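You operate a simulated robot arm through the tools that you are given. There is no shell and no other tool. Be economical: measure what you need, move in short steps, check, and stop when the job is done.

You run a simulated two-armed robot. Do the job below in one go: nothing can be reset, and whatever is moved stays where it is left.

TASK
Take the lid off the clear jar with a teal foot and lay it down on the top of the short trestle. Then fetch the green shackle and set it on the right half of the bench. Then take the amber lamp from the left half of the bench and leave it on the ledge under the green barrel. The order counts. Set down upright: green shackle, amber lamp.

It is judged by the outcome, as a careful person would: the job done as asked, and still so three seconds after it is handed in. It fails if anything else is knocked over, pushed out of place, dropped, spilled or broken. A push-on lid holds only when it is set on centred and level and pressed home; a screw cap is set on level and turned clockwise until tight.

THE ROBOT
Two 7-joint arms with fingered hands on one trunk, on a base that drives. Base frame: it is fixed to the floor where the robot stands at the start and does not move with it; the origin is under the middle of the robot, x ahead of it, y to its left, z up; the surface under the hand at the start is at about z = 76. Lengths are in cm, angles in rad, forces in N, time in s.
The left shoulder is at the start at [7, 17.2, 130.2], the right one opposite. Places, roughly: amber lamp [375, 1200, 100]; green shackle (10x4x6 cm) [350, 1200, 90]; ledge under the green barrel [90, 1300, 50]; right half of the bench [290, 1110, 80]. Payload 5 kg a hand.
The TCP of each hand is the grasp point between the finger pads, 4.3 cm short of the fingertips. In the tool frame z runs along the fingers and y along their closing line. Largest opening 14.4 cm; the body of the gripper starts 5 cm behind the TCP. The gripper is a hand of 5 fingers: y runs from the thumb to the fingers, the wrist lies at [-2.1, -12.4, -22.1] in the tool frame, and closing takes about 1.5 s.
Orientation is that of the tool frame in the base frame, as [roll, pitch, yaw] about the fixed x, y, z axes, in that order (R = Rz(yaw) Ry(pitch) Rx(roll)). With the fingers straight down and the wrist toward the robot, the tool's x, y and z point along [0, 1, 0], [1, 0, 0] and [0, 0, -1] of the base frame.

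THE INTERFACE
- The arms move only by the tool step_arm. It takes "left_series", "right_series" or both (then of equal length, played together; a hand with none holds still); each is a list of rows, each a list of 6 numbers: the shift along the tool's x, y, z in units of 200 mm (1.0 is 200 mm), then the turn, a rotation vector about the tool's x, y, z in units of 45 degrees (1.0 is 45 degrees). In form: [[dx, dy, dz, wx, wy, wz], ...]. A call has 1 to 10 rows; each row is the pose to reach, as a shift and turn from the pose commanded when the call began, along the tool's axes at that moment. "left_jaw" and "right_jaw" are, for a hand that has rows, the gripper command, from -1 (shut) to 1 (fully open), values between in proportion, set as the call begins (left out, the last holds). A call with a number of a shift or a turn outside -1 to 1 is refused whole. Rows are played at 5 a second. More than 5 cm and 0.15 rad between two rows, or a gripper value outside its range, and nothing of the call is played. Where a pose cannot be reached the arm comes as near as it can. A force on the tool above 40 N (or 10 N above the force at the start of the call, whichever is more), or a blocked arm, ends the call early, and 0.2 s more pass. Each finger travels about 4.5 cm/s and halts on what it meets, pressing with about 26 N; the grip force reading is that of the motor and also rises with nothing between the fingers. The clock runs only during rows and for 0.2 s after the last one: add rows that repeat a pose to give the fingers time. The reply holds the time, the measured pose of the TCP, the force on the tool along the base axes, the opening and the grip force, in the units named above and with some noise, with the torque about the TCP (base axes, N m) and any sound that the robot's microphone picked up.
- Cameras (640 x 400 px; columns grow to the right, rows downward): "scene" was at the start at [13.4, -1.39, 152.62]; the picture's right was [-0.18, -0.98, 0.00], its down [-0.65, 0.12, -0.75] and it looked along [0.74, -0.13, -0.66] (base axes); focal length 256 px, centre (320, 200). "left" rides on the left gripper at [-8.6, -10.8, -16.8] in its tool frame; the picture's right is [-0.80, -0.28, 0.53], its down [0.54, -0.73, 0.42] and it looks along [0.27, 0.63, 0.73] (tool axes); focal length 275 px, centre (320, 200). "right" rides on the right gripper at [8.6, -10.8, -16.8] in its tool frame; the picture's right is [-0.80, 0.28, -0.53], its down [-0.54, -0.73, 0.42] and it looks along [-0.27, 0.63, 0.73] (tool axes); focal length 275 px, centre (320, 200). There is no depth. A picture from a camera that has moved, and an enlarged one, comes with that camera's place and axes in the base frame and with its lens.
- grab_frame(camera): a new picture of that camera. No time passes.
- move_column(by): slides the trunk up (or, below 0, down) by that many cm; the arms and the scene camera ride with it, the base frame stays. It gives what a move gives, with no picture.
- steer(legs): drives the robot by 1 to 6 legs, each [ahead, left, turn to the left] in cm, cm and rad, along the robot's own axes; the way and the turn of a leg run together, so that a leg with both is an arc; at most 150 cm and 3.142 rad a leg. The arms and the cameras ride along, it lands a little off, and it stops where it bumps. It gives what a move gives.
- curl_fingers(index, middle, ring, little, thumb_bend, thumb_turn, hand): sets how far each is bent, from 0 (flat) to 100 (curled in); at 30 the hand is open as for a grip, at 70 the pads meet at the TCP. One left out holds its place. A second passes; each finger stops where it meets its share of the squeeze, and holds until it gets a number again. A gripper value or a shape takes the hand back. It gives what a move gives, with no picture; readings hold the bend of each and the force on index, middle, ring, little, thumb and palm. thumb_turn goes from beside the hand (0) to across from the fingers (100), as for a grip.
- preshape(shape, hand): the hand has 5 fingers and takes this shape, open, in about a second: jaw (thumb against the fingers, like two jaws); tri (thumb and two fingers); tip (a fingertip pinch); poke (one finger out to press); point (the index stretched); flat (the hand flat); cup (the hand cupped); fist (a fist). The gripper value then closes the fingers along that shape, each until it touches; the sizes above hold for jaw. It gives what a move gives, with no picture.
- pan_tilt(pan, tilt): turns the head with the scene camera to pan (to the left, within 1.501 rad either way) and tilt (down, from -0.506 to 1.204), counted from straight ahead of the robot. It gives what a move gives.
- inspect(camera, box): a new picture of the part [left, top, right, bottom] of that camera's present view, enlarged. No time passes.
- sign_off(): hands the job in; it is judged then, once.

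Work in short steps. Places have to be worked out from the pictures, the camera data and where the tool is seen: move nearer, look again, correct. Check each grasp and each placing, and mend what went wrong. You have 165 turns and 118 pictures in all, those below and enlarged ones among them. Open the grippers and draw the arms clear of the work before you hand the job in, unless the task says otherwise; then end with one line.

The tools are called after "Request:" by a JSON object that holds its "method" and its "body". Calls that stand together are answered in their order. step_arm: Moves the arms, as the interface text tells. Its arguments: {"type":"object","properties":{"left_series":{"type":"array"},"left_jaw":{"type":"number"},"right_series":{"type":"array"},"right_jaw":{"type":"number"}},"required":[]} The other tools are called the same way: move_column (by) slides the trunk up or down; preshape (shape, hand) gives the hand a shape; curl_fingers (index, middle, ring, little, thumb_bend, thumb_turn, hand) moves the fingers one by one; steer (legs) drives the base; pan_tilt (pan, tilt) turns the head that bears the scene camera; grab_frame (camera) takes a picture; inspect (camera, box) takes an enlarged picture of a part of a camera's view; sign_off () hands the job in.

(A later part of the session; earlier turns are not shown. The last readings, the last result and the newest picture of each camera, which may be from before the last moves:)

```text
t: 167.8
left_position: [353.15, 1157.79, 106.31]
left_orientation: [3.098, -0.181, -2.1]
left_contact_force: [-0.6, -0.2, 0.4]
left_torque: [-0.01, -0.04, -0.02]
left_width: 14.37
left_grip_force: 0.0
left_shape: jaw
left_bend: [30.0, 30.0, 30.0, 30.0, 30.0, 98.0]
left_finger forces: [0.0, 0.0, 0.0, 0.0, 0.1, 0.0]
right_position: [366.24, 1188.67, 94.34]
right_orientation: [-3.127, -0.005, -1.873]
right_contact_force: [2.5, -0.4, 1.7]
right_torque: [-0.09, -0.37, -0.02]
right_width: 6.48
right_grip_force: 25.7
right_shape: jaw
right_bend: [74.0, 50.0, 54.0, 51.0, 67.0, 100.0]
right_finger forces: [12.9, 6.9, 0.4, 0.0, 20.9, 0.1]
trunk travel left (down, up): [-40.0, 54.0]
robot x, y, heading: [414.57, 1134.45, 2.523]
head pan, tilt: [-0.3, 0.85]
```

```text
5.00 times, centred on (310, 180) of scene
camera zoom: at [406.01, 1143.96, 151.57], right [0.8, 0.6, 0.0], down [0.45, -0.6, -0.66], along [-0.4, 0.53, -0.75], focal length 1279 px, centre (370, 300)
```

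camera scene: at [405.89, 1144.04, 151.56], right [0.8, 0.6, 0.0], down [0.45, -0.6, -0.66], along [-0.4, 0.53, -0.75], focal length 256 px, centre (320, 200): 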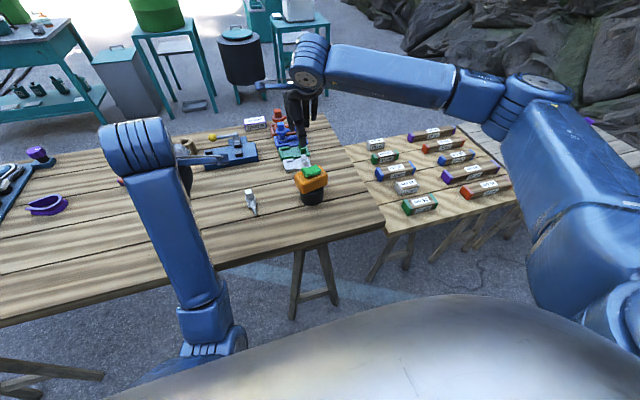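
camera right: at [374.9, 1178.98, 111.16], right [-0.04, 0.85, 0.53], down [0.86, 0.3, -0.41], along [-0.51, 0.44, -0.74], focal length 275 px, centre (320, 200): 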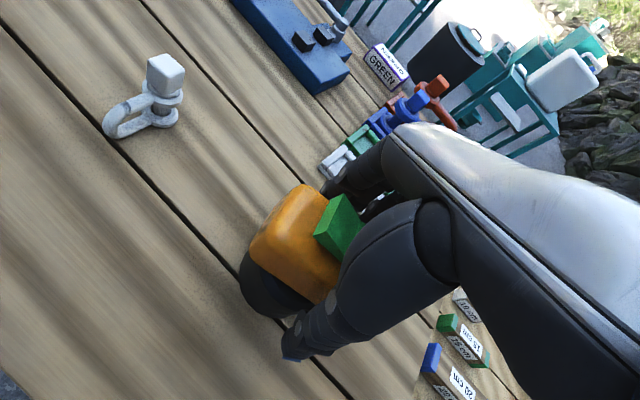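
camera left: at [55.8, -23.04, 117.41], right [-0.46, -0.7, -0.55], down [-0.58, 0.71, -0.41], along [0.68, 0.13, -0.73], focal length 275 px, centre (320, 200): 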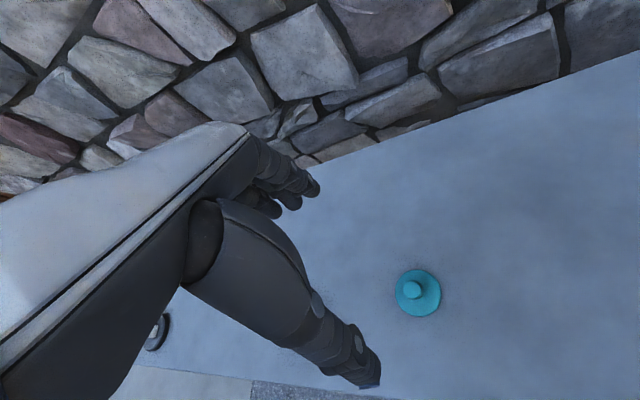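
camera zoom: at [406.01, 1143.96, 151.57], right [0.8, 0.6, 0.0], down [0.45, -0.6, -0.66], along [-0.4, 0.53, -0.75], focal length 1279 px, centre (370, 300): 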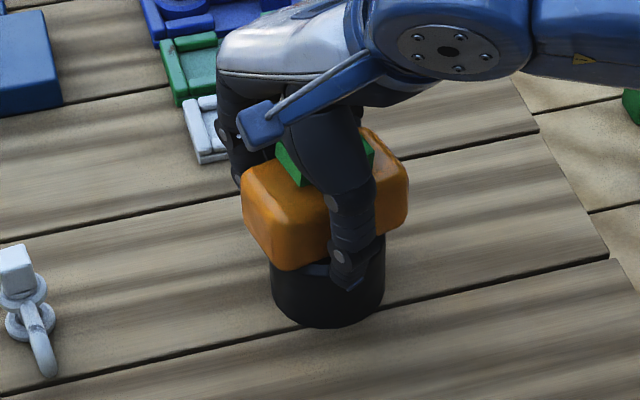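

The index seems to have slipped past the block's rounded end (bend 74). I reopen, shift 1.6 cm back and regrip.

Request:
{"method": "curl_fingers", "body": {"hand": "right", "index": 40, "middle": 40, "ring": 40, "little": 40, "thumb_bend": 40}}

Request:
{"method": "step_arm", "body": {"right_series": [[-0.04, 0, 0, 0, 0, 0], [-0.085, 0, 0, 0, 0, 0], [-0.085, 0, 0, 0, 0, 0]]}}

Request:
{"method": "curl_fingers", "body": {"hand": "right", "index": 62, "middle": 62, "ring": 62, "little": 62, "thumb_bend": 72}}

Request:
{"method": "grab_frame", "body": {"camera": "right"}}

```text
t: 168.8
left_position: [353.09, 1157.79, 106.17]
left_orientation: [3.095, -0.184, -2.099]
left_contact_force: [0.2, 0.4, -0.4]
left_torque: [0.02, 0.02, 0.02]
left_width: 14.41
left_grip_force: 0.1
left_shape: jaw
left_bend: [30.0, 30.0, 30.0, 30.0, 30.0, 98.0]
left_finger forces: [0.0, 0.1, 0.0, 0.0, 0.1, 0.0]
right_position: [366.15, 1188.81, 94.33]
right_orientation: [-3.127, -0.003, -1.874]
right_contact_force: [-0.1, -0.4, 0.0]
right_torque: [-0.04, 0.05, 0.02]
right_width: 11.35
right_grip_force: 0.0
right_shape: fingers
right_bend: [40.0, 40.0, 40.0, 40.0, 40.0, 100.0]
right_finger forces: [0.0, 0.1, 0.0, 0.0, 0.0, 0.0]
trunk travel left (down, up): [-40.0, 54.0]
robot x, y, heading: [415.09, 1134.74, 2.523]
head pan, tilt: [-0.3, 0.85]
```

```text
t: 169.6
left_position: [352.98, 1157.81, 106.3]
left_orientation: [3.097, -0.179, -2.1]
left_contact_force: [0.3, -1.1, 0.0]
left_torque: [-0.01, 0.04, 0.01]
left_width: 14.42
left_grip_force: 0.0
left_shape: jaw
left_bend: [30.0, 30.0, 30.0, 30.0, 30.0, 98.0]
left_finger forces: [0.0, 0.0, 0.0, 0.0, 0.0, 0.0]
right_position: [366.61, 1190.47, 94.41]
right_orientation: [-3.127, -0.001, -1.873]
right_contact_force: [-0.2, 0.5, 0.4]
right_torque: [0.0, 0.01, 0.01]
right_width: 11.35
right_grip_force: 0.1
right_shape: fingers
right_bend: [40.0, 40.0, 40.0, 40.0, 40.0, 100.0]
right_finger forces: [0.0, 0.1, 0.0, 0.0, 0.0, 0.1]
trunk travel left (down, up): [-40.0, 54.0]
robot x, y, heading: [414.67, 1134.98, 2.519]
head pan, tilt: [-0.3, 0.85]
```

```text
t: 170.6
left_position: [352.94, 1157.87, 106.34]
left_orientation: [3.097, -0.18, -2.101]
left_contact_force: [0.5, -0.2, 0.0]
left_torque: [0.0, -0.01, 0.02]
left_width: 14.4
left_grip_force: 0.1
left_shape: jaw
left_bend: [30.0, 30.0, 30.0, 30.0, 30.0, 98.0]
left_finger forces: [0.1, 0.0, 0.0, 0.0, 0.1, 0.0]
right_position: [366.75, 1190.5, 94.3]
right_orientation: [-3.128, -0.004, -1.873]
right_contact_force: [-0.3, 2.3, 1.1]
right_torque: [0.03, -0.08, -0.01]
right_width: 7.76
right_grip_force: 21.3
right_shape: fingers
right_bend: [53.0, 56.0, 58.0, 62.0, 51.0, 100.0]
right_finger forces: [8.7, 8.7, 4.2, 0.1, 20.8, 0.0]
trunk travel left (down, up): [-40.0, 54.0]
robot x, y, heading: [414.45, 1134.97, 2.518]
head pan, tilt: [-0.3, 0.85]
```

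```text
39 pictures are left
camera right: at [374.27, 1179.18, 111.17], right [-0.04, 0.85, 0.53], down [0.86, 0.3, -0.41], along [-0.51, 0.44, -0.74], focal length 275 px, centre (320, 200)
```

right: 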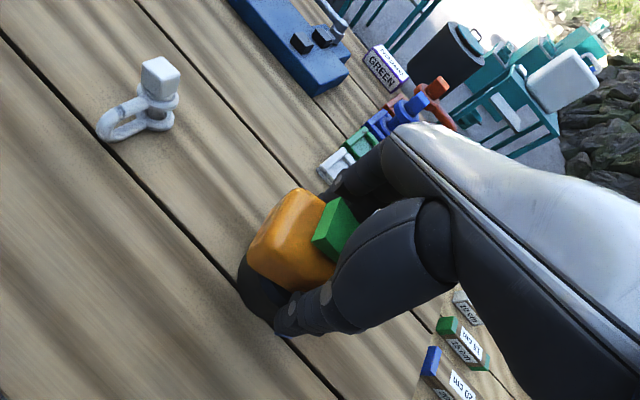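

Balanced grip on the block now (fingers 21.6 N vs thumb 20.8 N). Lift 3 cm and check.

Request:
{"method": "step_arm", "body": {"right_series": [[0, 0, -0.03, 0, 0, 0], [0, 0, -0.07, 0, 0, 0], [0, 0, -0.11, 0, 0, 0], [0, 0, -0.15, 0, 0, 0], [0, 0, -0.15, 0, 0, 0]]}}

Request:
{"method": "inspect", "body": {"camera": "scene", "box": [270, 130, 350, 210]}}

```text
t: 171.8
left_position: [353.06, 1157.96, 106.19]
left_orientation: [3.096, -0.181, -2.1]
left_contact_force: [-0.1, -0.1, 0.1]
left_torque: [0.0, 0.0, 0.02]
left_width: 14.39
left_grip_force: 0.1
left_shape: jaw
left_bend: [30.0, 30.0, 30.0, 30.0, 30.0, 98.0]
left_finger forces: [0.0, 0.1, 0.1, 0.0, 0.0, 0.0]
right_position: [366.82, 1190.45, 97.13]
right_orientation: [-3.128, -0.004, -1.872]
right_contact_force: [0.3, 0.0, -3.0]
right_torque: [0.0, 0.02, 0.0]
right_width: 7.75
right_grip_force: 20.9
right_shape: fingers
right_bend: [53.0, 57.0, 59.0, 62.0, 51.0, 100.0]
right_finger forces: [8.5, 8.2, 3.9, 0.1, 20.9, 0.1]
trunk travel left (down, up): [-40.0, 54.0]
robot x, y, heading: [414.64, 1134.61, 2.52]
head pan, tilt: [-0.3, 0.85]
```

```text
5.00 times, centred on (310, 170) of scene
camera zoom: at [405.95, 1144.02, 151.56], right [0.8, 0.6, 0.0], down [0.45, -0.6, -0.66], along [-0.4, 0.53, -0.75], focal length 1279 px, centre (370, 350)
```

zoom: 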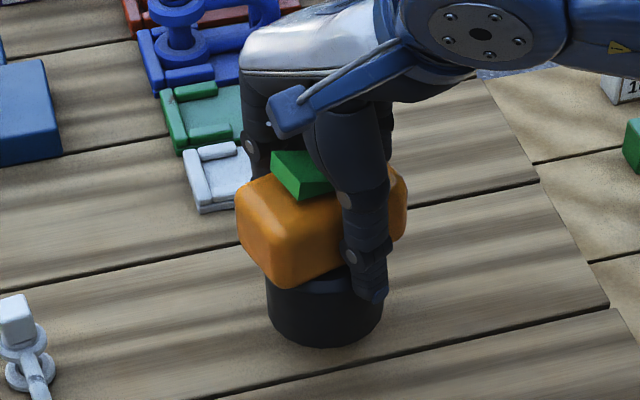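

Lamp held level. I raise it well above everything, then strafe left 120 cm to the bench's end and look at the gap there.

Request:
{"method": "step_arm", "body": {"right_series": [[0, 0, -0.2, 0, 0, 0], [0, 0, -0.4, 0, 0, 0], [0, 0, -0.6, 0, 0, 0], [0, 0, -0.8, 0, 0, 0], [0, 0, -0.9, 0, 0, 0]]}}

Request:
{"method": "steer", "body": {"legs": [[0, 118, 0]]}}

Request:
{"method": "pan_tilt", "body": {"pan": 0.75, "tilt": 0.6}}

Request:
{"method": "grab_frame", "body": {"camera": "scene"}}

```text
t: 173.0
left_position: [352.96, 1157.82, 106.3]
left_orientation: [3.097, -0.182, -2.1]
left_contact_force: [-0.3, 0.1, -0.3]
left_torque: [-0.02, -0.03, -0.03]
left_width: 14.38
left_grip_force: 0.1
left_shape: jaw
left_bend: [30.0, 30.0, 30.0, 30.0, 30.0, 98.0]
left_finger forces: [0.0, 0.1, 0.1, 0.0, 0.0, 0.0]
right_position: [366.64, 1190.43, 115.27]
right_orientation: [-3.126, -0.003, -1.873]
right_contact_force: [-0.1, 1.1, -3.0]
right_torque: [0.01, -0.01, 0.04]
right_width: 7.74
right_grip_force: 20.9
right_shape: fingers
right_bend: [53.0, 57.0, 59.0, 62.0, 51.0, 100.0]
right_finger forces: [8.6, 8.0, 3.8, 0.0, 20.9, 0.0]
trunk travel left (down, up): [-40.0, 54.0]
robot x, y, heading: [414.25, 1134.82, 2.521]
head pan, tilt: [-0.3, 0.85]
```

```text
t: 179.0
left_position: [285.05, 1061.85, 106.13]
left_orientation: [3.097, -0.181, -2.093]
left_contact_force: [0.3, 0.5, -0.5]
left_torque: [-0.02, 0.02, 0.02]
left_width: 14.41
left_grip_force: 0.0
left_shape: jaw
left_bend: [30.0, 30.0, 30.0, 30.0, 30.0, 98.0]
left_finger forces: [0.0, 0.1, 0.1, 0.1, 0.0, 0.1]
right_position: [298.31, 1094.65, 115.07]
right_orientation: [-3.127, -0.004, -1.867]
right_contact_force: [-0.6, -0.8, -2.4]
right_torque: [0.07, 0.04, 0.01]
right_width: 7.76
right_grip_force: 20.7
right_shape: fingers
right_bend: [53.0, 57.0, 59.0, 62.0, 51.0, 100.0]
right_finger forces: [8.6, 8.1, 3.9, 0.0, 20.8, 0.1]
trunk travel left (down, up): [-40.0, 54.0]
robot x, y, heading: [346.89, 1039.12, 2.526]
head pan, tilt: [-0.3, 0.85]
```

```text
t: 180.3
left_position: [284.91, 1061.95, 106.31]
left_orientation: [3.097, -0.18, -2.089]
left_contact_force: [0.2, 0.5, -0.2]
left_torque: [0.03, 0.0, 0.02]
left_width: 14.39
left_grip_force: 0.3
left_shape: jaw
left_bend: [30.0, 30.0, 30.0, 30.0, 30.0, 98.0]
left_finger forces: [0.0, 0.0, 0.0, 0.0, 0.1, 0.1]
right_position: [298.12, 1094.71, 115.18]
right_orientation: [-3.13, -0.005, -1.866]
right_contact_force: [0.7, 0.3, -3.1]
right_torque: [0.03, 0.02, -0.01]
right_width: 7.73
right_grip_force: 20.8
right_shape: fingers
right_bend: [53.0, 57.0, 59.0, 62.0, 51.0, 100.0]
right_finger forces: [8.6, 8.1, 3.9, 0.0, 20.8, 0.0]
trunk travel left (down, up): [-40.0, 54.0]
robot x, y, heading: [347.22, 1039.16, 2.529]
head pan, tilt: [0.75, 0.6]
```

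```text
37 pictures are left
camera scene: at [334.08, 1041.16, 153.65], right [-0.14, 0.99, 0.0], down [0.56, 0.08, -0.82], along [-0.82, -0.11, -0.57], focal length 256 px, centre (320, 200)
```

scene: 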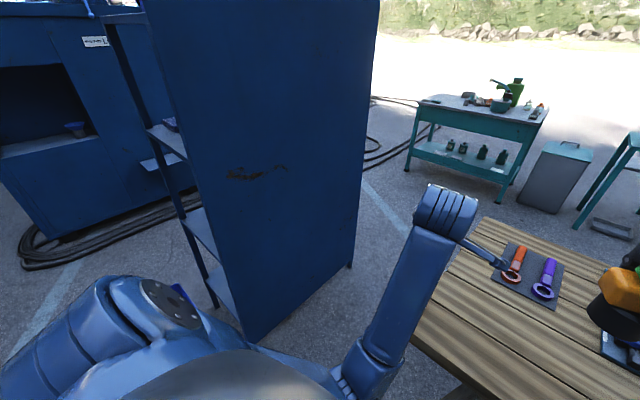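

Gap between shelf panel ((266,988)-(197,1046)) and bench end is ~72–78 cm. I'll face the bench end (heading 0.95) so the arms stay over the bench, and strafe through the gap's middle line. First turn, then back 48, then look.

Request:
{"method": "steer", "body": {"legs": [[0, 0, -1.58], [-48, 0, 0]]}}

Request:
{"method": "pan_tilt", "body": {"pan": 1.3, "tilt": 0.8}}

Request:
{"method": "grab_frame", "body": {"camera": "scene"}}

```text
t: 186.9
left_position: [341.79, 1062.0, 106.17]
left_orientation: [3.096, -0.181, 2.628]
left_contact_force: [0.7, -0.1, -0.2]
left_torque: [0.0, 0.0, -0.01]
left_width: 14.4
left_grip_force: 0.0
left_shape: jaw
left_bend: [30.0, 30.0, 30.0, 30.0, 30.0, 98.0]
left_finger forces: [0.0, 0.0, 0.0, 0.0, 0.0, 0.0]
right_position: [374.62, 1048.99, 115.01]
right_orientation: [-3.125, -0.003, 2.853]
right_contact_force: [0.3, -0.5, -1.8]
right_torque: [0.02, -0.02, 0.02]
right_width: 7.7
right_grip_force: 20.8
right_shape: fingers
right_bend: [53.0, 57.0, 59.0, 62.0, 51.0, 100.0]
right_finger forces: [8.4, 8.4, 3.8, 0.0, 20.3, 0.1]
trunk travel left (down, up): [-40.0, 54.0]
robot x, y, heading: [319.45, 999.93, 0.96]
head pan, tilt: [0.75, 0.6]
```

```text
t: 187.9
left_position: [341.81, 1061.96, 106.16]
left_orientation: [3.099, -0.181, 2.629]
left_contact_force: [-0.3, 1.0, -0.7]
left_torque: [-0.01, 0.02, 0.01]
left_width: 14.38
left_grip_force: 0.1
left_shape: jaw
left_bend: [30.0, 30.0, 30.0, 30.0, 30.0, 98.0]
left_finger forces: [0.0, 0.0, 0.1, 0.1, 0.1, 0.0]
right_position: [374.48, 1048.98, 115.3]
right_orientation: [-3.126, -0.003, 2.852]
right_contact_force: [-0.2, 0.2, -3.3]
right_torque: [0.02, 0.01, 0.03]
right_width: 7.7
right_grip_force: 20.3
right_shape: fingers
right_bend: [53.0, 57.0, 59.0, 62.0, 51.0, 100.0]
right_finger forces: [8.5, 8.4, 3.9, 0.0, 20.2, 0.1]
trunk travel left (down, up): [-40.0, 54.0]
robot x, y, heading: [319.69, 999.56, 0.963]
head pan, tilt: [1.3, 0.799]
```

```text
36 pictures are left
camera scene: at [317.41, 1010.45, 151.97], right [0.77, 0.64, 0.0], down [0.46, -0.55, -0.7], along [-0.45, 0.54, -0.72], focal length 256 px, centre (320, 200)
```

scene: 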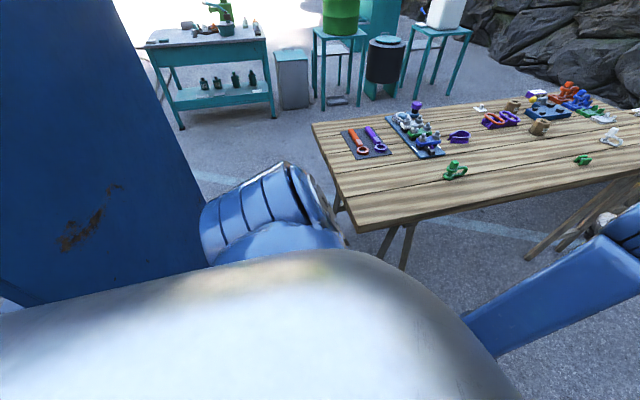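

The middle line lies ~3 cm behind; I shift back 3 and strafe left 60 into the gap.

Request:
{"method": "steer", "body": {"legs": [[-3, 0, 0], [0, 60, 0]]}}

Request:
{"method": "grab_frame", "body": {"camera": "scene"}}

```text
t: 190.6
left_position: [311.71, 1079.57, 105.96]
left_orientation: [3.101, -0.179, 2.699]
left_contact_force: [0.0, 1.6, -0.7]
left_torque: [-0.12, -0.04, -0.03]
left_width: 14.42
left_grip_force: 0.0
left_shape: jaw
left_bend: [30.0, 30.0, 30.0, 30.0, 30.0, 98.0]
left_finger forces: [0.0, 0.0, 0.0, 0.1, 0.1, 0.0]
right_position: [345.54, 1069.19, 114.86]
right_orientation: [-3.119, -0.002, 2.927]
right_contact_force: [-0.2, 1.6, -2.8]
right_torque: [-0.12, -0.03, 0.03]
right_width: 7.71
right_grip_force: 21.2
right_shape: fingers
right_bend: [53.0, 57.0, 59.0, 62.0, 51.0, 99.0]
right_finger forces: [9.1, 8.5, 3.7, 0.0, 20.5, 0.0]
trunk travel left (down, up): [-40.0, 54.0]
robot x, y, heading: [294.15, 1015.81, 1.045]
head pan, tilt: [1.3, 0.799]
stopped in leg 2: the robot was blocked; the commanded pose is now the measured one
```

```text
35 pictures are left
camera scene: at [291.22, 1026.58, 151.93], right [0.72, 0.69, 0.0], down [0.5, -0.52, -0.7], along [-0.48, 0.5, -0.72], focal length 256 px, centre (320, 200)
```

scene: 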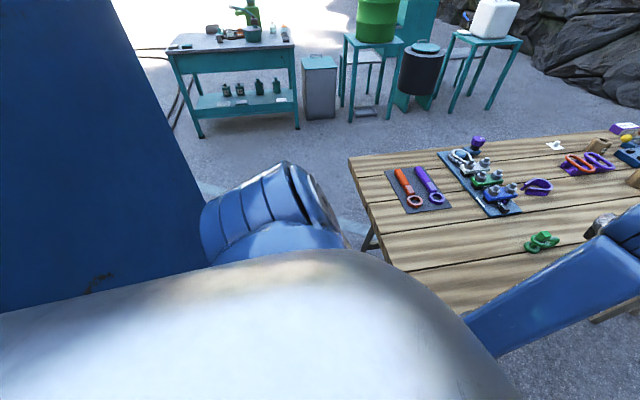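

The robot's rear seems to have caught the shelf's corner. I step back right, straighten, move 8 cm ahead (base goes under the bench overhang) and strafe left again.

Request:
{"method": "steer", "body": {"legs": [[0, -8, 0], [0, 0, -0.09], [7, 0, 0], [0, 60, 0]]}}

Request:
{"method": "grab_frame", "body": {"camera": "scene"}}

```text
t: 193.9
left_position: [318.22, 1086.46, 106.83]
left_orientation: [3.089, -0.186, 2.595]
left_contact_force: [0.8, 0.0, 0.7]
left_torque: [0.03, -0.03, 0.0]
left_width: 14.39
left_grip_force: 0.1
left_shape: jaw
left_bend: [30.0, 30.0, 30.0, 30.0, 30.0, 98.0]
left_finger forces: [0.0, 0.1, 0.0, 0.0, 0.0, 0.0]
right_position: [349.93, 1072.78, 115.41]
right_orientation: [-3.131, -0.01, 2.833]
right_contact_force: [-0.2, -0.4, -2.2]
right_torque: [0.04, -0.07, -0.01]
right_width: 7.69
right_grip_force: 21.3
right_shape: fingers
right_bend: [53.0, 57.0, 59.0, 62.0, 51.0, 99.0]
right_finger forces: [9.1, 9.1, 4.2, 0.0, 20.9, 0.0]
trunk travel left (down, up): [-40.0, 54.0]
robot x, y, heading: [293.29, 1026.01, 0.932]
head pan, tilt: [1.3, 0.799]
stopped in leg 4: the robot was blocked; the commanded pose is now the measured one
```

```text
34 pictures are left
camera scene: at [292.23, 1035.49, 152.15], right [0.79, 0.62, 0.0], down [0.44, -0.56, -0.7], along [-0.43, 0.55, -0.71], focal length 256 px, centre (320, 200)
```

scene: 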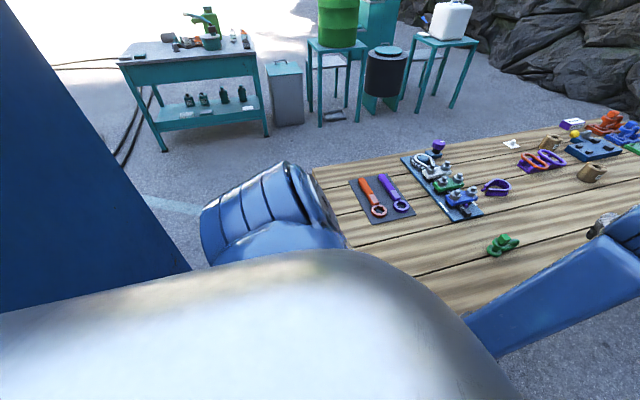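

Front now touches the bench side; the gap is too tight to risk pushing the bench. I'll instead go around the shelf's other side, between shelf and blue cabinet (~115 cm). Back out to the right, turn clockwise and drive to about (302,908).

Request:
{"method": "steer", "body": {"legs": [[-3, 0, 0], [0, -60, 0], [0, 0, -2.95], [90, 0, 0], [0, 0, -0.9]]}}

Request:
{"method": "pan_tilt", "body": {"pan": 0, "tilt": 0.6}}

Request:
{"method": "grab_frame", "body": {"camera": "scene"}}

```text
t: 211.3
left_position: [249.6, 869.51, 106.27]
left_orientation: [3.099, -0.177, -1.2]
left_contact_force: [0.0, -0.5, 0.2]
left_torque: [-0.06, 0.01, -0.02]
left_width: 14.42
left_grip_force: 0.0
left_shape: jaw
left_bend: [30.0, 30.0, 30.0, 30.0, 30.0, 98.0]
left_finger forces: [0.0, 0.1, 0.0, 0.0, 0.0, 0.0]
right_position: [232.56, 899.96, 115.2]
right_orientation: [-3.126, -0.006, -0.964]
right_contact_force: [-0.4, 0.3, -3.1]
right_torque: [0.0, -0.03, 0.03]
right_width: 7.57
right_grip_force: 20.5
right_shape: fingers
right_bend: [53.0, 57.0, 59.0, 62.0, 53.0, 99.0]
right_finger forces: [8.8, 8.5, 3.8, 0.0, 19.3, 0.0]
trunk travel left (down, up): [-40.0, 54.0]
robot x, y, heading: [305.93, 903.37, -2.858]
head pan, tilt: [1.3, 0.799]
```

```text
t: 212.8
left_position: [249.44, 869.53, 106.32]
left_orientation: [3.096, -0.18, -1.198]
left_contact_force: [0.2, 0.2, -0.8]
left_torque: [0.0, 0.01, -0.03]
left_width: 14.4
left_grip_force: 0.0
left_shape: jaw
left_bend: [30.0, 30.0, 30.0, 30.0, 30.0, 98.0]
left_finger forces: [0.1, 0.0, 0.0, 0.1, 0.0, 0.0]
right_position: [232.53, 899.86, 115.22]
right_orientation: [-3.127, -0.005, -0.964]
right_contact_force: [-0.1, 0.4, -2.0]
right_torque: [0.0, 0.01, 0.04]
right_width: 7.57
right_grip_force: 20.0
right_shape: fingers
right_bend: [53.0, 57.0, 59.0, 62.0, 53.0, 99.0]
right_finger forces: [8.8, 8.5, 3.7, 0.1, 19.2, 0.1]
trunk travel left (down, up): [-40.0, 54.0]
robot x, y, heading: [305.82, 903.22, -2.857]
head pan, tilt: [0.0, 0.6]
```

```text
33 pictures are left
camera scene: at [292.61, 899.72, 153.65], right [-0.28, 0.96, 0.0], down [0.54, 0.16, -0.82], along [-0.79, -0.23, -0.57], focal length 256 px, centre (320, 200)
```

scene: 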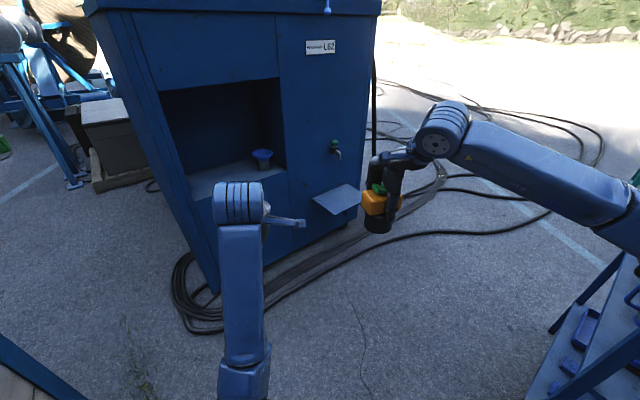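

Shelf footprint is about (266,990)-(243,960)-(175,1010)-(198,1042); cabinet face (206,798)-(111,876); cable line (185,853)→(95,963)→(20,1075). I drive via (205,905), (125,979) to stay clear, and look before the last part.

Request:
{"method": "steer", "body": {"legs": [[0, 0, -0.306], [101, 0, 0], [0, 0, -0.725], [109, 0, 0], [0, 0, -0.6]]}}

Request:
{"method": "pan_tilt", "body": {"pan": 0, "tilt": 0.5}}

Request:
{"method": "grab_frame", "body": {"camera": "scene"}}

```text
t: 215.7
left_position: [226.99, 889.16, 107.35]
left_orientation: [3.081, -0.165, -1.537]
left_contact_force: [-0.1, 0.2, -0.5]
left_torque: [0.03, 0.01, 0.01]
left_width: 14.37
left_grip_force: 0.2
left_shape: jaw
left_bend: [30.0, 30.0, 30.0, 30.0, 30.0, 98.0]
left_finger forces: [0.1, 0.0, 0.1, 0.0, 0.1, 0.1]
right_position: [222.24, 922.91, 115.31]
right_orientation: [-3.121, 0.011, -1.287]
right_contact_force: [-0.4, 1.0, -2.6]
right_torque: [-0.02, -0.01, -0.01]
right_width: 7.58
right_grip_force: 21.1
right_shape: fingers
right_bend: [53.0, 58.0, 59.0, 62.0, 53.0, 100.0]
right_finger forces: [9.0, 8.0, 4.2, 0.0, 19.8, 0.1]
trunk travel left (down, up): [-40.0, 54.0]
robot x, y, heading: [290.09, 903.8, 3.079]
head pan, tilt: [0.0, 0.6]
stopped in leg 2: the robot was blocked; the commanded pose is now the measured one
```

```text
t: 216.4
left_position: [227.18, 889.18, 107.39]
left_orientation: [3.078, -0.164, -1.535]
left_contact_force: [-0.2, -0.1, 0.2]
left_torque: [0.01, 0.04, 0.01]
left_width: 14.39
left_grip_force: 0.1
left_shape: jaw
left_bend: [30.0, 30.0, 30.0, 30.0, 30.0, 98.0]
left_finger forces: [0.0, 0.1, 0.1, 0.0, 0.0, 0.1]
right_position: [222.3, 922.85, 115.35]
right_orientation: [-3.121, 0.013, -1.288]
right_contact_force: [-0.7, -0.2, -1.9]
right_torque: [0.03, 0.02, 0.0]
right_width: 7.57
right_grip_force: 20.3
right_shape: fingers
right_bend: [53.0, 58.0, 59.0, 62.0, 53.0, 100.0]
right_finger forces: [9.0, 8.1, 4.3, 0.1, 19.8, 0.1]
trunk travel left (down, up): [-40.0, 54.0]
robot x, y, heading: [290.14, 903.98, 3.082]
head pan, tilt: [0.0, 0.499]
```

```text
32 pictures are left
camera scene: at [278.47, 902.8, 154.82], right [0.06, 1.0, 0.01], down [0.46, -0.01, -0.89], along [-0.88, 0.06, -0.46], focal length 256 px, centre (320, 200)
```

scene: 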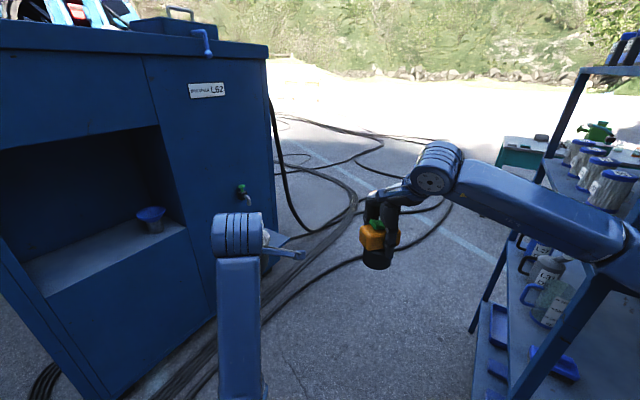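

Blocked on the right. I look right-down before moving.

Request:
{"method": "pan_tilt", "body": {"pan": -1.1, "tilt": 0.75}}

Request:
{"method": "grab_frame", "body": {"camera": "scene"}}

```text
t: 217.7
left_position: [227.05, 889.04, 107.31]
left_orientation: [3.078, -0.164, -1.536]
left_contact_force: [-0.9, -0.6, -0.6]
left_torque: [0.01, 0.02, 0.03]
left_width: 14.38
left_grip_force: 0.0
left_shape: jaw
left_bend: [30.0, 30.0, 30.0, 30.0, 30.0, 98.0]
left_finger forces: [0.0, 0.1, 0.0, 0.0, 0.0, 0.0]
right_position: [222.03, 922.83, 115.28]
right_orientation: [-3.118, 0.015, -1.291]
right_contact_force: [-0.3, -0.3, -3.3]
right_torque: [0.01, 0.03, -0.01]
right_width: 7.59
right_grip_force: 20.9
right_shape: fingers
right_bend: [53.0, 58.0, 59.0, 62.0, 53.0, 100.0]
right_finger forces: [9.0, 8.1, 4.1, 0.0, 19.7, 0.0]
trunk travel left (down, up): [-40.0, 54.0]
robot x, y, heading: [289.72, 903.8, 3.085]
head pan, tilt: [-1.1, 0.75]
```

```text
31 pictures are left
camera scene: at [284.07, 909.78, 152.61], right [0.92, 0.4, -0.01], down [0.26, -0.61, -0.75], along [-0.3, 0.68, -0.67], focal length 256 px, centre (320, 200)
```

scene: 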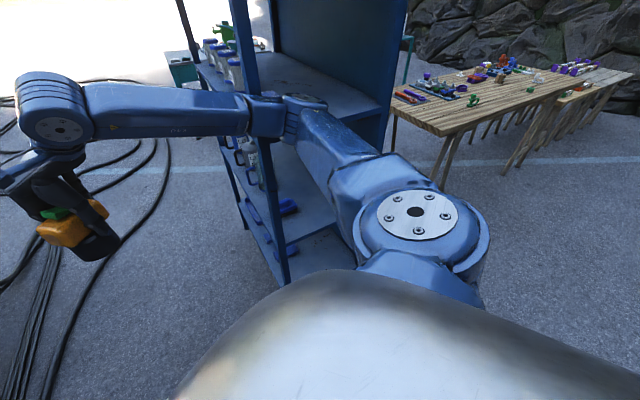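

The right elbow is against the shelf's post; nothing has fallen. I back off, turn right to the passage direction (2.45 rad), and strafe left onto the middle line between shelf and cabinet.

Request:
{"method": "steer", "body": {"legs": [[-25, 0, 0], [0, 0, -0.63], [0, 76, 0], [17, 0, 0]]}}

Request:
{"method": "pan_tilt", "body": {"pan": 0, "tilt": 0.6}}

Request:
{"method": "grab_frame", "body": {"camera": "scene"}}

```text
t: 218.5
left_position: [227.5, 888.95, 106.83]
left_orientation: [3.085, -0.17, -1.534]
left_contact_force: [0.8, -0.4, -0.4]
left_torque: [0.01, 0.0, 0.01]
left_width: 14.38
left_grip_force: 0.0
left_shape: jaw
left_bend: [30.0, 30.0, 30.0, 30.0, 30.0, 98.0]
left_finger forces: [0.0, 0.0, 0.0, 0.0, 0.1, 0.1]
right_position: [222.38, 922.62, 114.71]
right_orientation: [-3.116, 0.005, -1.284]
right_contact_force: [1.0, -0.2, -3.4]
right_torque: [-0.01, -0.03, 0.0]
right_width: 7.55
right_grip_force: 20.5
right_shape: fingers
right_bend: [53.0, 58.0, 59.0, 62.0, 53.0, 100.0]
right_finger forces: [9.0, 7.9, 4.1, 0.0, 19.8, 0.0]
trunk travel left (down, up): [-40.0, 54.0]
robot x, y, heading: [291.13, 903.44, 3.088]
head pan, tilt: [-1.1, 0.75]
stopped in leg 1: the robot was blocked; the commanded pose is now the measured one
```

```text
t: 219.8
left_position: [227.5, 888.86, 106.96]
left_orientation: [3.084, -0.171, -1.532]
left_contact_force: [0.7, -0.2, -0.2]
left_torque: [0.02, 0.02, -0.04]
left_width: 14.41
left_grip_force: 0.0
left_shape: jaw
left_bend: [30.0, 30.0, 30.0, 30.0, 30.0, 98.0]
left_finger forces: [0.0, 0.0, 0.0, 0.0, 0.0, 0.0]
right_position: [222.3, 922.48, 114.64]
right_orientation: [-3.115, 0.005, -1.285]
right_contact_force: [0.0, 0.7, -3.0]
right_torque: [0.03, 0.0, 0.0]
right_width: 7.53
right_grip_force: 20.1
right_shape: fingers
right_bend: [53.0, 58.0, 59.0, 62.0, 53.0, 100.0]
right_finger forces: [9.2, 7.9, 4.2, 0.0, 19.8, 0.0]
trunk travel left (down, up): [-40.0, 54.0]
robot x, y, heading: [291.17, 903.44, 3.089]
head pan, tilt: [0.0, 0.6]
```

```text
30 pictures are left
camera scene: at [278.65, 902.97, 153.78], right [0.06, 1.0, 0.01], down [0.56, -0.02, -0.83], along [-0.83, 0.05, -0.56], focal length 256 px, centre (320, 200)
```

scene: 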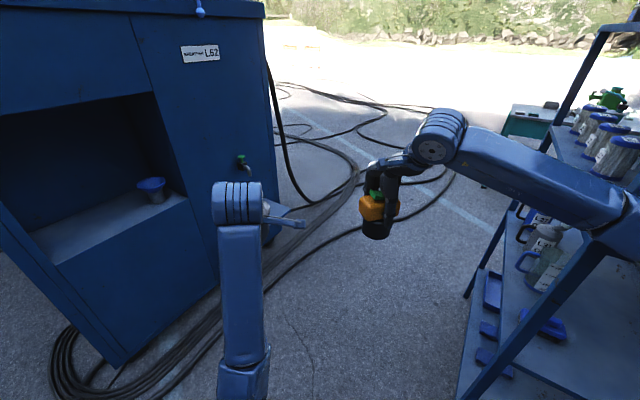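

Backing was blocked while touching the post; I instead sidestep left, away from the post.

Request:
{"method": "steer", "body": {"legs": [[0, 10, 0]]}}

```text
t: 221.0
left_position: [226.03, 880.01, 106.41]
left_orientation: [3.096, -0.178, -1.536]
left_contact_force: [0.1, -0.9, -0.9]
left_torque: [0.0, 0.0, 0.02]
left_width: 14.37
left_grip_force: 0.1
left_shape: jaw
left_bend: [30.0, 30.0, 30.0, 30.0, 30.0, 98.0]
left_finger forces: [0.1, 0.0, 0.1, 0.0, 0.0, 0.0]
right_position: [220.85, 913.7, 113.77]
right_orientation: [-3.105, -0.007, -1.287]
right_contact_force: [0.3, -0.2, -2.6]
right_torque: [0.04, -0.01, 0.0]
right_width: 7.58
right_grip_force: 20.1
right_shape: fingers
right_bend: [53.0, 58.0, 59.0, 62.0, 53.0, 100.0]
right_finger forces: [9.1, 7.7, 4.2, 0.0, 19.7, 0.0]
trunk travel left (down, up): [-40.0, 54.0]
robot x, y, heading: [290.48, 893.51, 3.092]
head pan, tilt: [0.0, 0.6]
```

Free. Now diagonal ahead-left onto the middle line, turn right, and go 60 cm ahead.

Request:
{"method": "steer", "body": {"legs": [[26, 36, 0], [0, 0, -0.64], [0, 6, 0], [60, 0, 0]]}}

Request:
{"method": "grab_frame", "body": {"camera": "scene"}}

```text
t: 229.0
left_position: [152.83, 918.55, 106.42]
left_orientation: [3.096, -0.181, -2.168]
left_contact_force: [0.2, -0.6, 0.0]
left_torque: [0.03, 0.02, 0.0]
left_width: 14.37
left_grip_force: 0.0
left_shape: jaw
left_bend: [30.0, 30.0, 30.0, 30.0, 30.0, 98.0]
left_finger forces: [0.0, 0.1, 0.0, 0.1, 0.1, 0.0]
right_position: [168.67, 948.95, 113.66]
right_orientation: [-3.108, -0.006, -1.919]
right_contact_force: [0.1, -0.5, -2.1]
right_torque: [0.01, -0.02, -0.04]
right_width: 7.53
right_grip_force: 19.5
right_shape: fingers
right_bend: [53.0, 58.0, 59.0, 62.0, 53.0, 100.0]
right_finger forces: [8.9, 7.3, 4.0, 0.0, 19.1, 0.1]
trunk travel left (down, up): [-40.0, 54.0]
robot x, y, heading: [212.38, 891.48, 2.454]
head pan, tilt: [0.0, 0.6]
```

```text
29 pictures are left
camera scene: at [202.09, 900.29, 153.66], right [0.64, 0.77, 0.0], down [0.44, -0.36, -0.82], along [-0.64, 0.52, -0.57], focal length 256 px, centre (320, 200)
```

scene: 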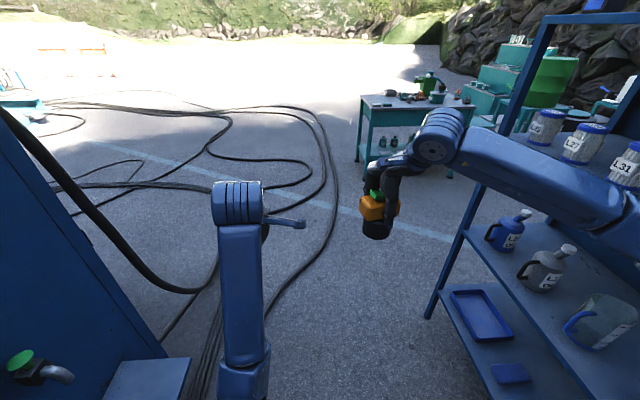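

Clear ahead. I go 122 cm further along the shelf, then turn right toward the barrel stands.

Request:
{"method": "steer", "body": {"legs": [[122, 0, 0], [0, 0, -0.6]]}}

Request:
{"method": "grab_frame", "body": {"camera": "scene"}}

```text
t: 236.9
left_position: [82.29, 1024.97, 106.42]
left_orientation: [3.097, -0.181, -2.754]
left_contact_force: [0.6, -0.2, 0.3]
left_torque: [-0.01, -0.01, 0.05]
left_width: 14.37
left_grip_force: 0.0
left_shape: jaw
left_bend: [30.0, 30.0, 30.0, 30.0, 30.0, 98.0]
left_finger forces: [0.0, 0.1, 0.0, 0.0, 0.1, 0.1]
right_position: [112.12, 1041.49, 113.75]
right_orientation: [-3.107, -0.007, -2.507]
right_contact_force: [-0.1, 0.4, -2.3]
right_torque: [0.01, 0.04, 0.03]
right_width: 7.54
right_grip_force: 19.8
right_shape: fingers
right_bend: [53.0, 58.0, 59.0, 62.0, 53.0, 100.0]
right_finger forces: [8.7, 7.5, 3.9, 0.0, 18.7, 0.0]
trunk travel left (down, up): [-40.0, 54.0]
robot x, y, heading: [116.91, 969.01, 1.864]
head pan, tilt: [0.0, 0.6]
```

```text
28 pictures are left
camera scene: at [113.15, 982.52, 153.65], right [0.96, 0.29, 0.0], down [0.16, -0.54, -0.82], along [-0.24, 0.79, -0.57], focal length 256 px, centre (320, 200)
```

scene: 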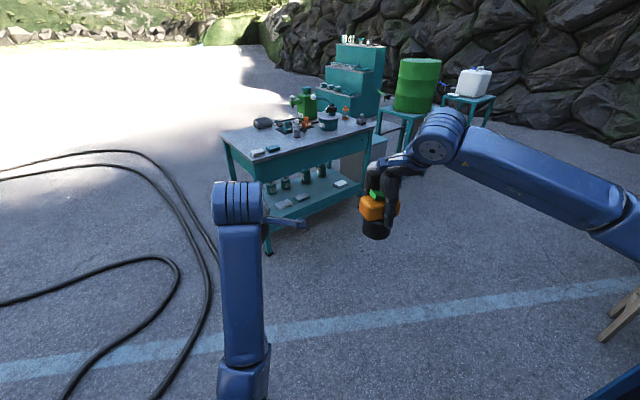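

The ledge is the low platform NW of the barrel stand, at about (88,1300,50); access from the open side west of it, around the teal work bench. I look left for the way and cables.

Request:
{"method": "pan_tilt", "body": {"pan": 0.5, "tilt": 0.45}}

Request:
{"method": "grab_frame", "body": {"camera": "scene"}}

Request:
{"method": "inspect", "body": {"camera": "scene", "box": [330, 60, 600, 240]}}

```text
t: 237.8
left_position: [82.23, 1024.99, 106.45]
left_orientation: [3.098, -0.181, -2.756]
left_contact_force: [0.4, -0.5, 0.8]
left_torque: [0.02, 0.02, -0.02]
left_width: 14.37
left_grip_force: 0.0
left_shape: jaw
left_bend: [30.0, 30.0, 30.0, 30.0, 30.0, 98.0]
left_finger forces: [0.1, 0.0, 0.0, 0.0, 0.0, 0.1]
right_position: [112.2, 1041.52, 113.75]
right_orientation: [-3.108, -0.005, -2.507]
right_contact_force: [-0.3, -0.3, -3.6]
right_torque: [0.04, 0.03, 0.01]
right_width: 7.53
right_grip_force: 19.7
right_shape: fingers
right_bend: [53.0, 58.0, 59.0, 62.0, 53.0, 100.0]
right_finger forces: [8.7, 7.4, 3.9, 0.0, 18.7, 0.0]
trunk travel left (down, up): [-40.0, 54.0]
robot x, y, heading: [116.84, 969.07, 1.87]
head pan, tilt: [0.499, 0.45]
```

```text
27 pictures are left
camera scene: at [109.14, 980.51, 155.01], right [0.7, 0.71, 0.0], down [0.31, -0.31, -0.9], along [-0.64, 0.63, -0.44], focal length 256 px, centre (320, 200)
```

scene: 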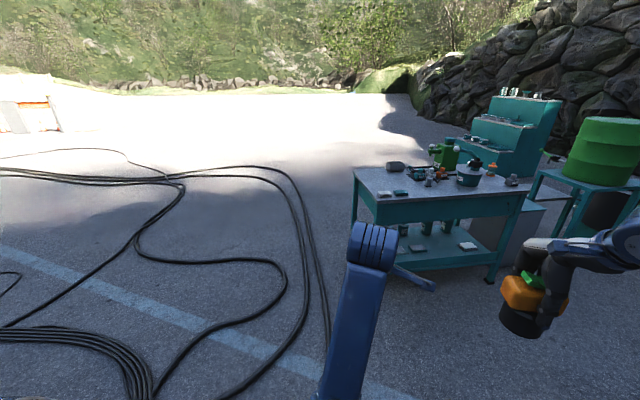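

```text
2.22 times, centred on (465, 150) of scene
camera zoom: at [109.14, 980.51, 155.01], right [0.7, 0.71, 0.0], down [0.31, -0.31, -0.9], along [-0.64, 0.63, -0.44], focal length 569 px, centre (-2, 311)
```

zoom: 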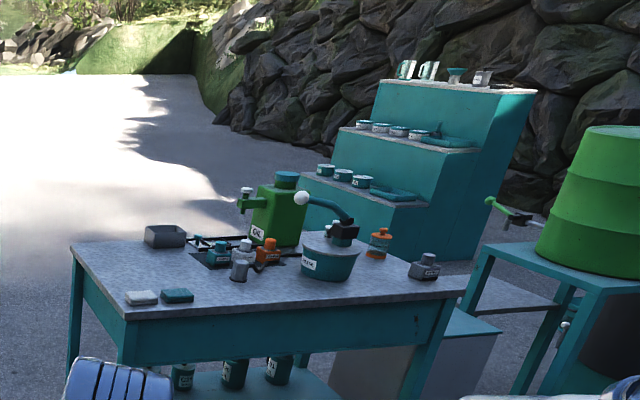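

The cable had no effect on the base so far. I drive around the teal bench's west end: via (-50,1085) to (-120,1190), then turn toward the ledge and look.

Request:
{"method": "steer", "body": {"legs": [[0, 0, 0.664], [101, 0, 0], [101, 0, 0], [0, 0, -0.374], [126, 0, 0], [0, 0, -1.2]]}}

Request:
{"method": "pan_tilt", "body": {"pan": -0.3, "tilt": 0.5}}

Request:
{"method": "grab_frame", "body": {"camera": "scene"}}

```text
t: 259.6
left_position: [-96.12, 1250.43, 106.31]
left_orientation: [3.096, -0.179, 2.642]
left_contact_force: [-0.3, 0.8, -0.1]
left_torque: [0.01, 0.01, 0.05]
left_width: 14.38
left_grip_force: 0.1
left_shape: jaw
left_bend: [30.0, 30.0, 30.0, 30.0, 30.0, 98.0]
left_finger forces: [0.1, 0.1, 0.0, 0.1, 0.0, 0.0]
right_position: [-64.42, 1237.57, 113.79]
right_orientation: [-3.106, -0.007, 2.888]
right_contact_force: [0.6, -0.3, -3.5]
right_torque: [-0.02, 0.03, -0.02]
right_width: 7.47
right_grip_force: 18.4
right_shape: fingers
right_bend: [53.0, 58.0, 59.0, 62.0, 53.0, 100.0]
right_finger forces: [8.2, 8.2, 3.7, 0.0, 18.2, 0.0]
trunk travel left (down, up): [-40.0, 54.0]
robot x, y, heading: [-117.7, 1188.17, 0.977]
head pan, tilt: [0.499, 0.45]
```

```text
t: 260.8
left_position: [-96.13, 1250.45, 106.36]
left_orientation: [3.095, -0.178, 2.64]
left_contact_force: [0.7, 0.4, -0.5]
left_torque: [0.0, -0.01, 0.0]
left_width: 14.38
left_grip_force: 0.1
left_shape: jaw
left_bend: [30.0, 30.0, 30.0, 30.0, 30.0, 98.0]
left_finger forces: [0.0, 0.0, 0.1, 0.1, 0.1, 0.1]
right_position: [-64.51, 1237.55, 113.81]
right_orientation: [-3.108, -0.005, 2.889]
right_contact_force: [-0.2, 0.0, -2.8]
right_torque: [-0.01, -0.04, 0.03]
right_width: 7.47
right_grip_force: 19.2
right_shape: fingers
right_bend: [53.0, 58.0, 59.0, 62.0, 53.0, 100.0]
right_finger forces: [8.0, 8.3, 3.6, 0.0, 18.1, 0.0]
trunk travel left (down, up): [-40.0, 54.0]
robot x, y, heading: [-117.47, 1188.52, 0.979]
head pan, tilt: [-0.3, 0.499]
```

```text
25 pictures are left
camera scene: at [-107.58, 1198.12, 154.56], right [0.63, -0.78, 0.0], down [-0.37, -0.3, -0.88], along [0.68, 0.55, -0.48], focal length 256 px, centre (320, 200)
```

scene: 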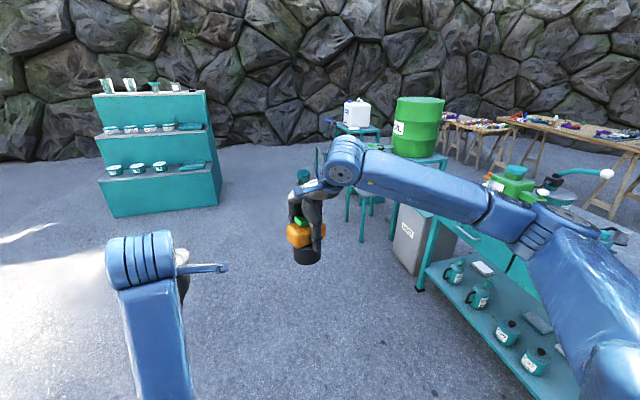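

Bench end passed. I go 100 cm ahead and turn toward the ledge.

Request:
{"method": "steer", "body": {"legs": [[100, 0, 0], [0, 0, -0.75]]}}

Request:
{"method": "pan_tilt", "body": {"pan": 0.0, "tilt": 0.55}}

Request:
{"method": "grab_frame", "body": {"camera": "scene"}}

```text
t: 267.9
left_position: [-4.01, 1301.17, 106.36]
left_orientation: [3.095, -0.18, 1.889]
left_contact_force: [-0.6, -0.3, 0.1]
left_torque: [0.01, 0.03, -0.01]
left_width: 14.4
left_grip_force: 0.1
left_shape: jaw
left_bend: [30.0, 30.0, 30.0, 30.0, 30.0, 98.0]
left_finger forces: [0.0, 0.0, 0.0, 0.0, 0.0, 0.1]
right_position: [10.52, 1270.24, 113.86]
right_orientation: [-3.106, -0.007, 2.137]
right_contact_force: [-0.4, 0.2, -2.3]
right_torque: [0.01, -0.01, 0.0]
right_width: 7.46
right_grip_force: 19.1
right_shape: fingers
right_bend: [53.0, 58.0, 59.0, 62.0, 53.0, 100.0]
right_finger forces: [7.9, 8.2, 3.6, 0.1, 18.0, 0.1]
trunk travel left (down, up): [-40.0, 54.0]
robot x, y, heading: [-62.08, 1270.18, 0.225]
head pan, tilt: [-0.3, 0.499]
```

```text
t: 268.7
left_position: [-4.06, 1301.15, 106.47]
left_orientation: [3.095, -0.179, 1.892]
left_contact_force: [-0.5, 0.4, -0.2]
left_torque: [-0.01, 0.01, 0.02]
left_width: 14.39
left_grip_force: 0.0
left_shape: jaw
left_bend: [30.0, 30.0, 30.0, 30.0, 30.0, 98.0]
left_finger forces: [0.1, 0.0, 0.1, 0.1, 0.0, 0.0]
right_position: [10.5, 1270.19, 113.73]
right_orientation: [-3.106, -0.007, 2.139]
right_contact_force: [-0.5, -0.3, -2.5]
right_torque: [-0.04, -0.03, 0.02]
right_width: 7.48
right_grip_force: 19.3
right_shape: fingers
right_bend: [53.0, 58.0, 59.0, 62.0, 53.0, 100.0]
right_finger forces: [7.9, 8.2, 3.5, 0.0, 17.8, 0.1]
trunk travel left (down, up): [-40.0, 54.0]
robot x, y, heading: [-62.32, 1270.26, 0.224]
head pan, tilt: [0.0, 0.55]
```

```text
24 pictures are left
camera scene: at [-48.42, 1273.47, 154.1], right [0.22, -0.97, 0.0], down [-0.51, -0.12, -0.85], along [0.83, 0.19, -0.52], focal length 256 px, centre (320, 200)
```

scene: 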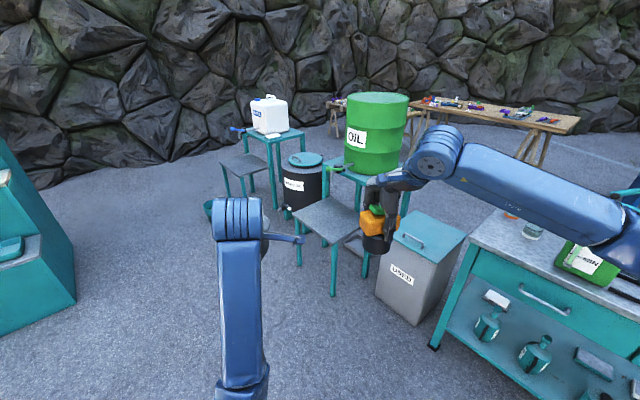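

Now the ledge is clearly seen: grey plate, corners about (68,1292),(82,1322),(122,1311),(96,1279), z≈50. Target for the lamp: (86,1305). I drive 70 ahead and 17 left, then look again.

Request:
{"method": "steer", "body": {"legs": [[0, 17, 0], [70, 0, 0]]}}

Request:
{"method": "pan_tilt", "body": {"pan": -0.15, "tilt": 0.85}}

Request:
{"method": "grab_frame", "body": {"camera": "scene"}}

Request:
{"method": "grab_frame", "body": {"camera": "right"}}

```text
t: 273.6
left_position: [60.13, 1334.04, 106.5]
left_orientation: [3.096, -0.181, 1.895]
left_contact_force: [0.4, 0.4, -0.6]
left_torque: [-0.03, 0.01, -0.01]
left_width: 14.39
left_grip_force: 0.0
left_shape: jaw
left_bend: [30.0, 30.0, 30.0, 30.0, 30.0, 98.0]
left_finger forces: [0.1, 0.0, 0.0, 0.0, 0.0, 0.0]
right_position: [74.75, 1303.21, 113.78]
right_orientation: [-3.104, -0.006, 2.142]
right_contact_force: [-0.1, 0.8, -2.8]
right_torque: [0.02, -0.01, 0.01]
right_width: 7.43
right_grip_force: 19.2
right_shape: fingers
right_bend: [53.0, 58.0, 59.0, 62.0, 53.0, 100.0]
right_finger forces: [8.1, 8.1, 3.6, 0.0, 18.0, 0.0]
trunk travel left (down, up): [-40.0, 54.0]
robot x, y, heading: [2.04, 1302.6, 0.232]
head pan, tilt: [0.0, 0.55]
```

```text
t: 274.4
left_position: [60.03, 1334.11, 106.36]
left_orientation: [3.095, -0.178, 1.896]
left_contact_force: [-0.3, -0.3, 0.1]
left_torque: [0.0, -0.02, 0.02]
left_width: 14.4
left_grip_force: 0.0
left_shape: jaw
left_bend: [30.0, 30.0, 30.0, 30.0, 30.0, 98.0]
left_finger forces: [0.0, 0.0, 0.0, 0.0, 0.0, 0.0]
right_position: [74.72, 1303.15, 113.81]
right_orientation: [-3.106, -0.008, 2.143]
right_contact_force: [0.2, -0.6, -2.7]
right_torque: [0.01, -0.01, 0.0]
right_width: 7.45
right_grip_force: 19.2
right_shape: fingers
right_bend: [53.0, 58.0, 59.0, 62.0, 53.0, 100.0]
right_finger forces: [8.1, 8.1, 3.5, 0.1, 18.0, 0.0]
trunk travel left (down, up): [-40.0, 54.0]
robot x, y, heading: [2.3, 1302.5, 0.234]
head pan, tilt: [-0.15, 0.85]
```

```text
23 pictures are left
camera scene: at [14.94, 1304.69, 151.57], right [0.08, -1.0, 0.0], down [-0.75, -0.06, -0.66], along [0.66, 0.05, -0.75], focal length 256 px, centre (320, 200)
```

scene: 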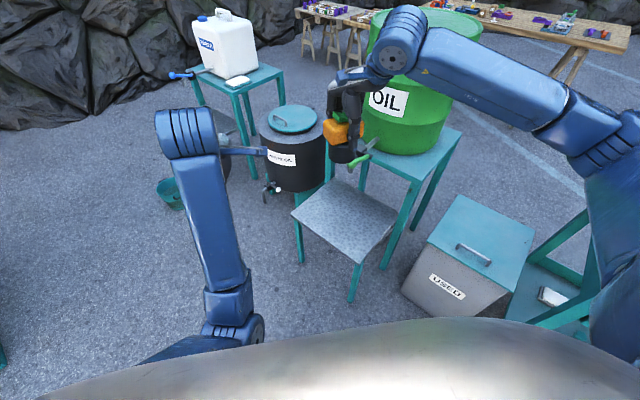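

```text
22 pictures are left
camera right: at [61.52, 1304.77, 130.92], right [0.69, -0.51, 0.52], down [-0.33, -0.85, -0.4], along [0.65, 0.11, -0.75], focal length 275 px, centre (320, 200)
```

right: 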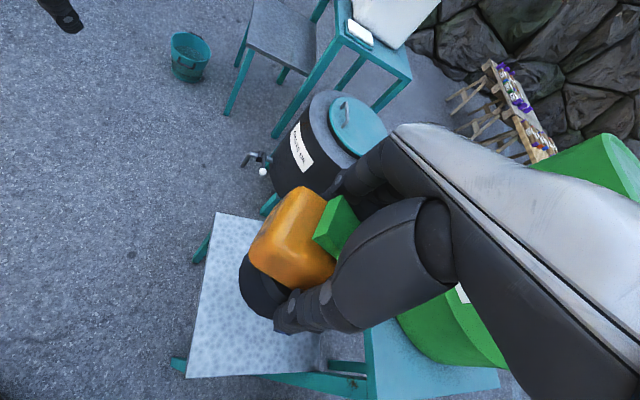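

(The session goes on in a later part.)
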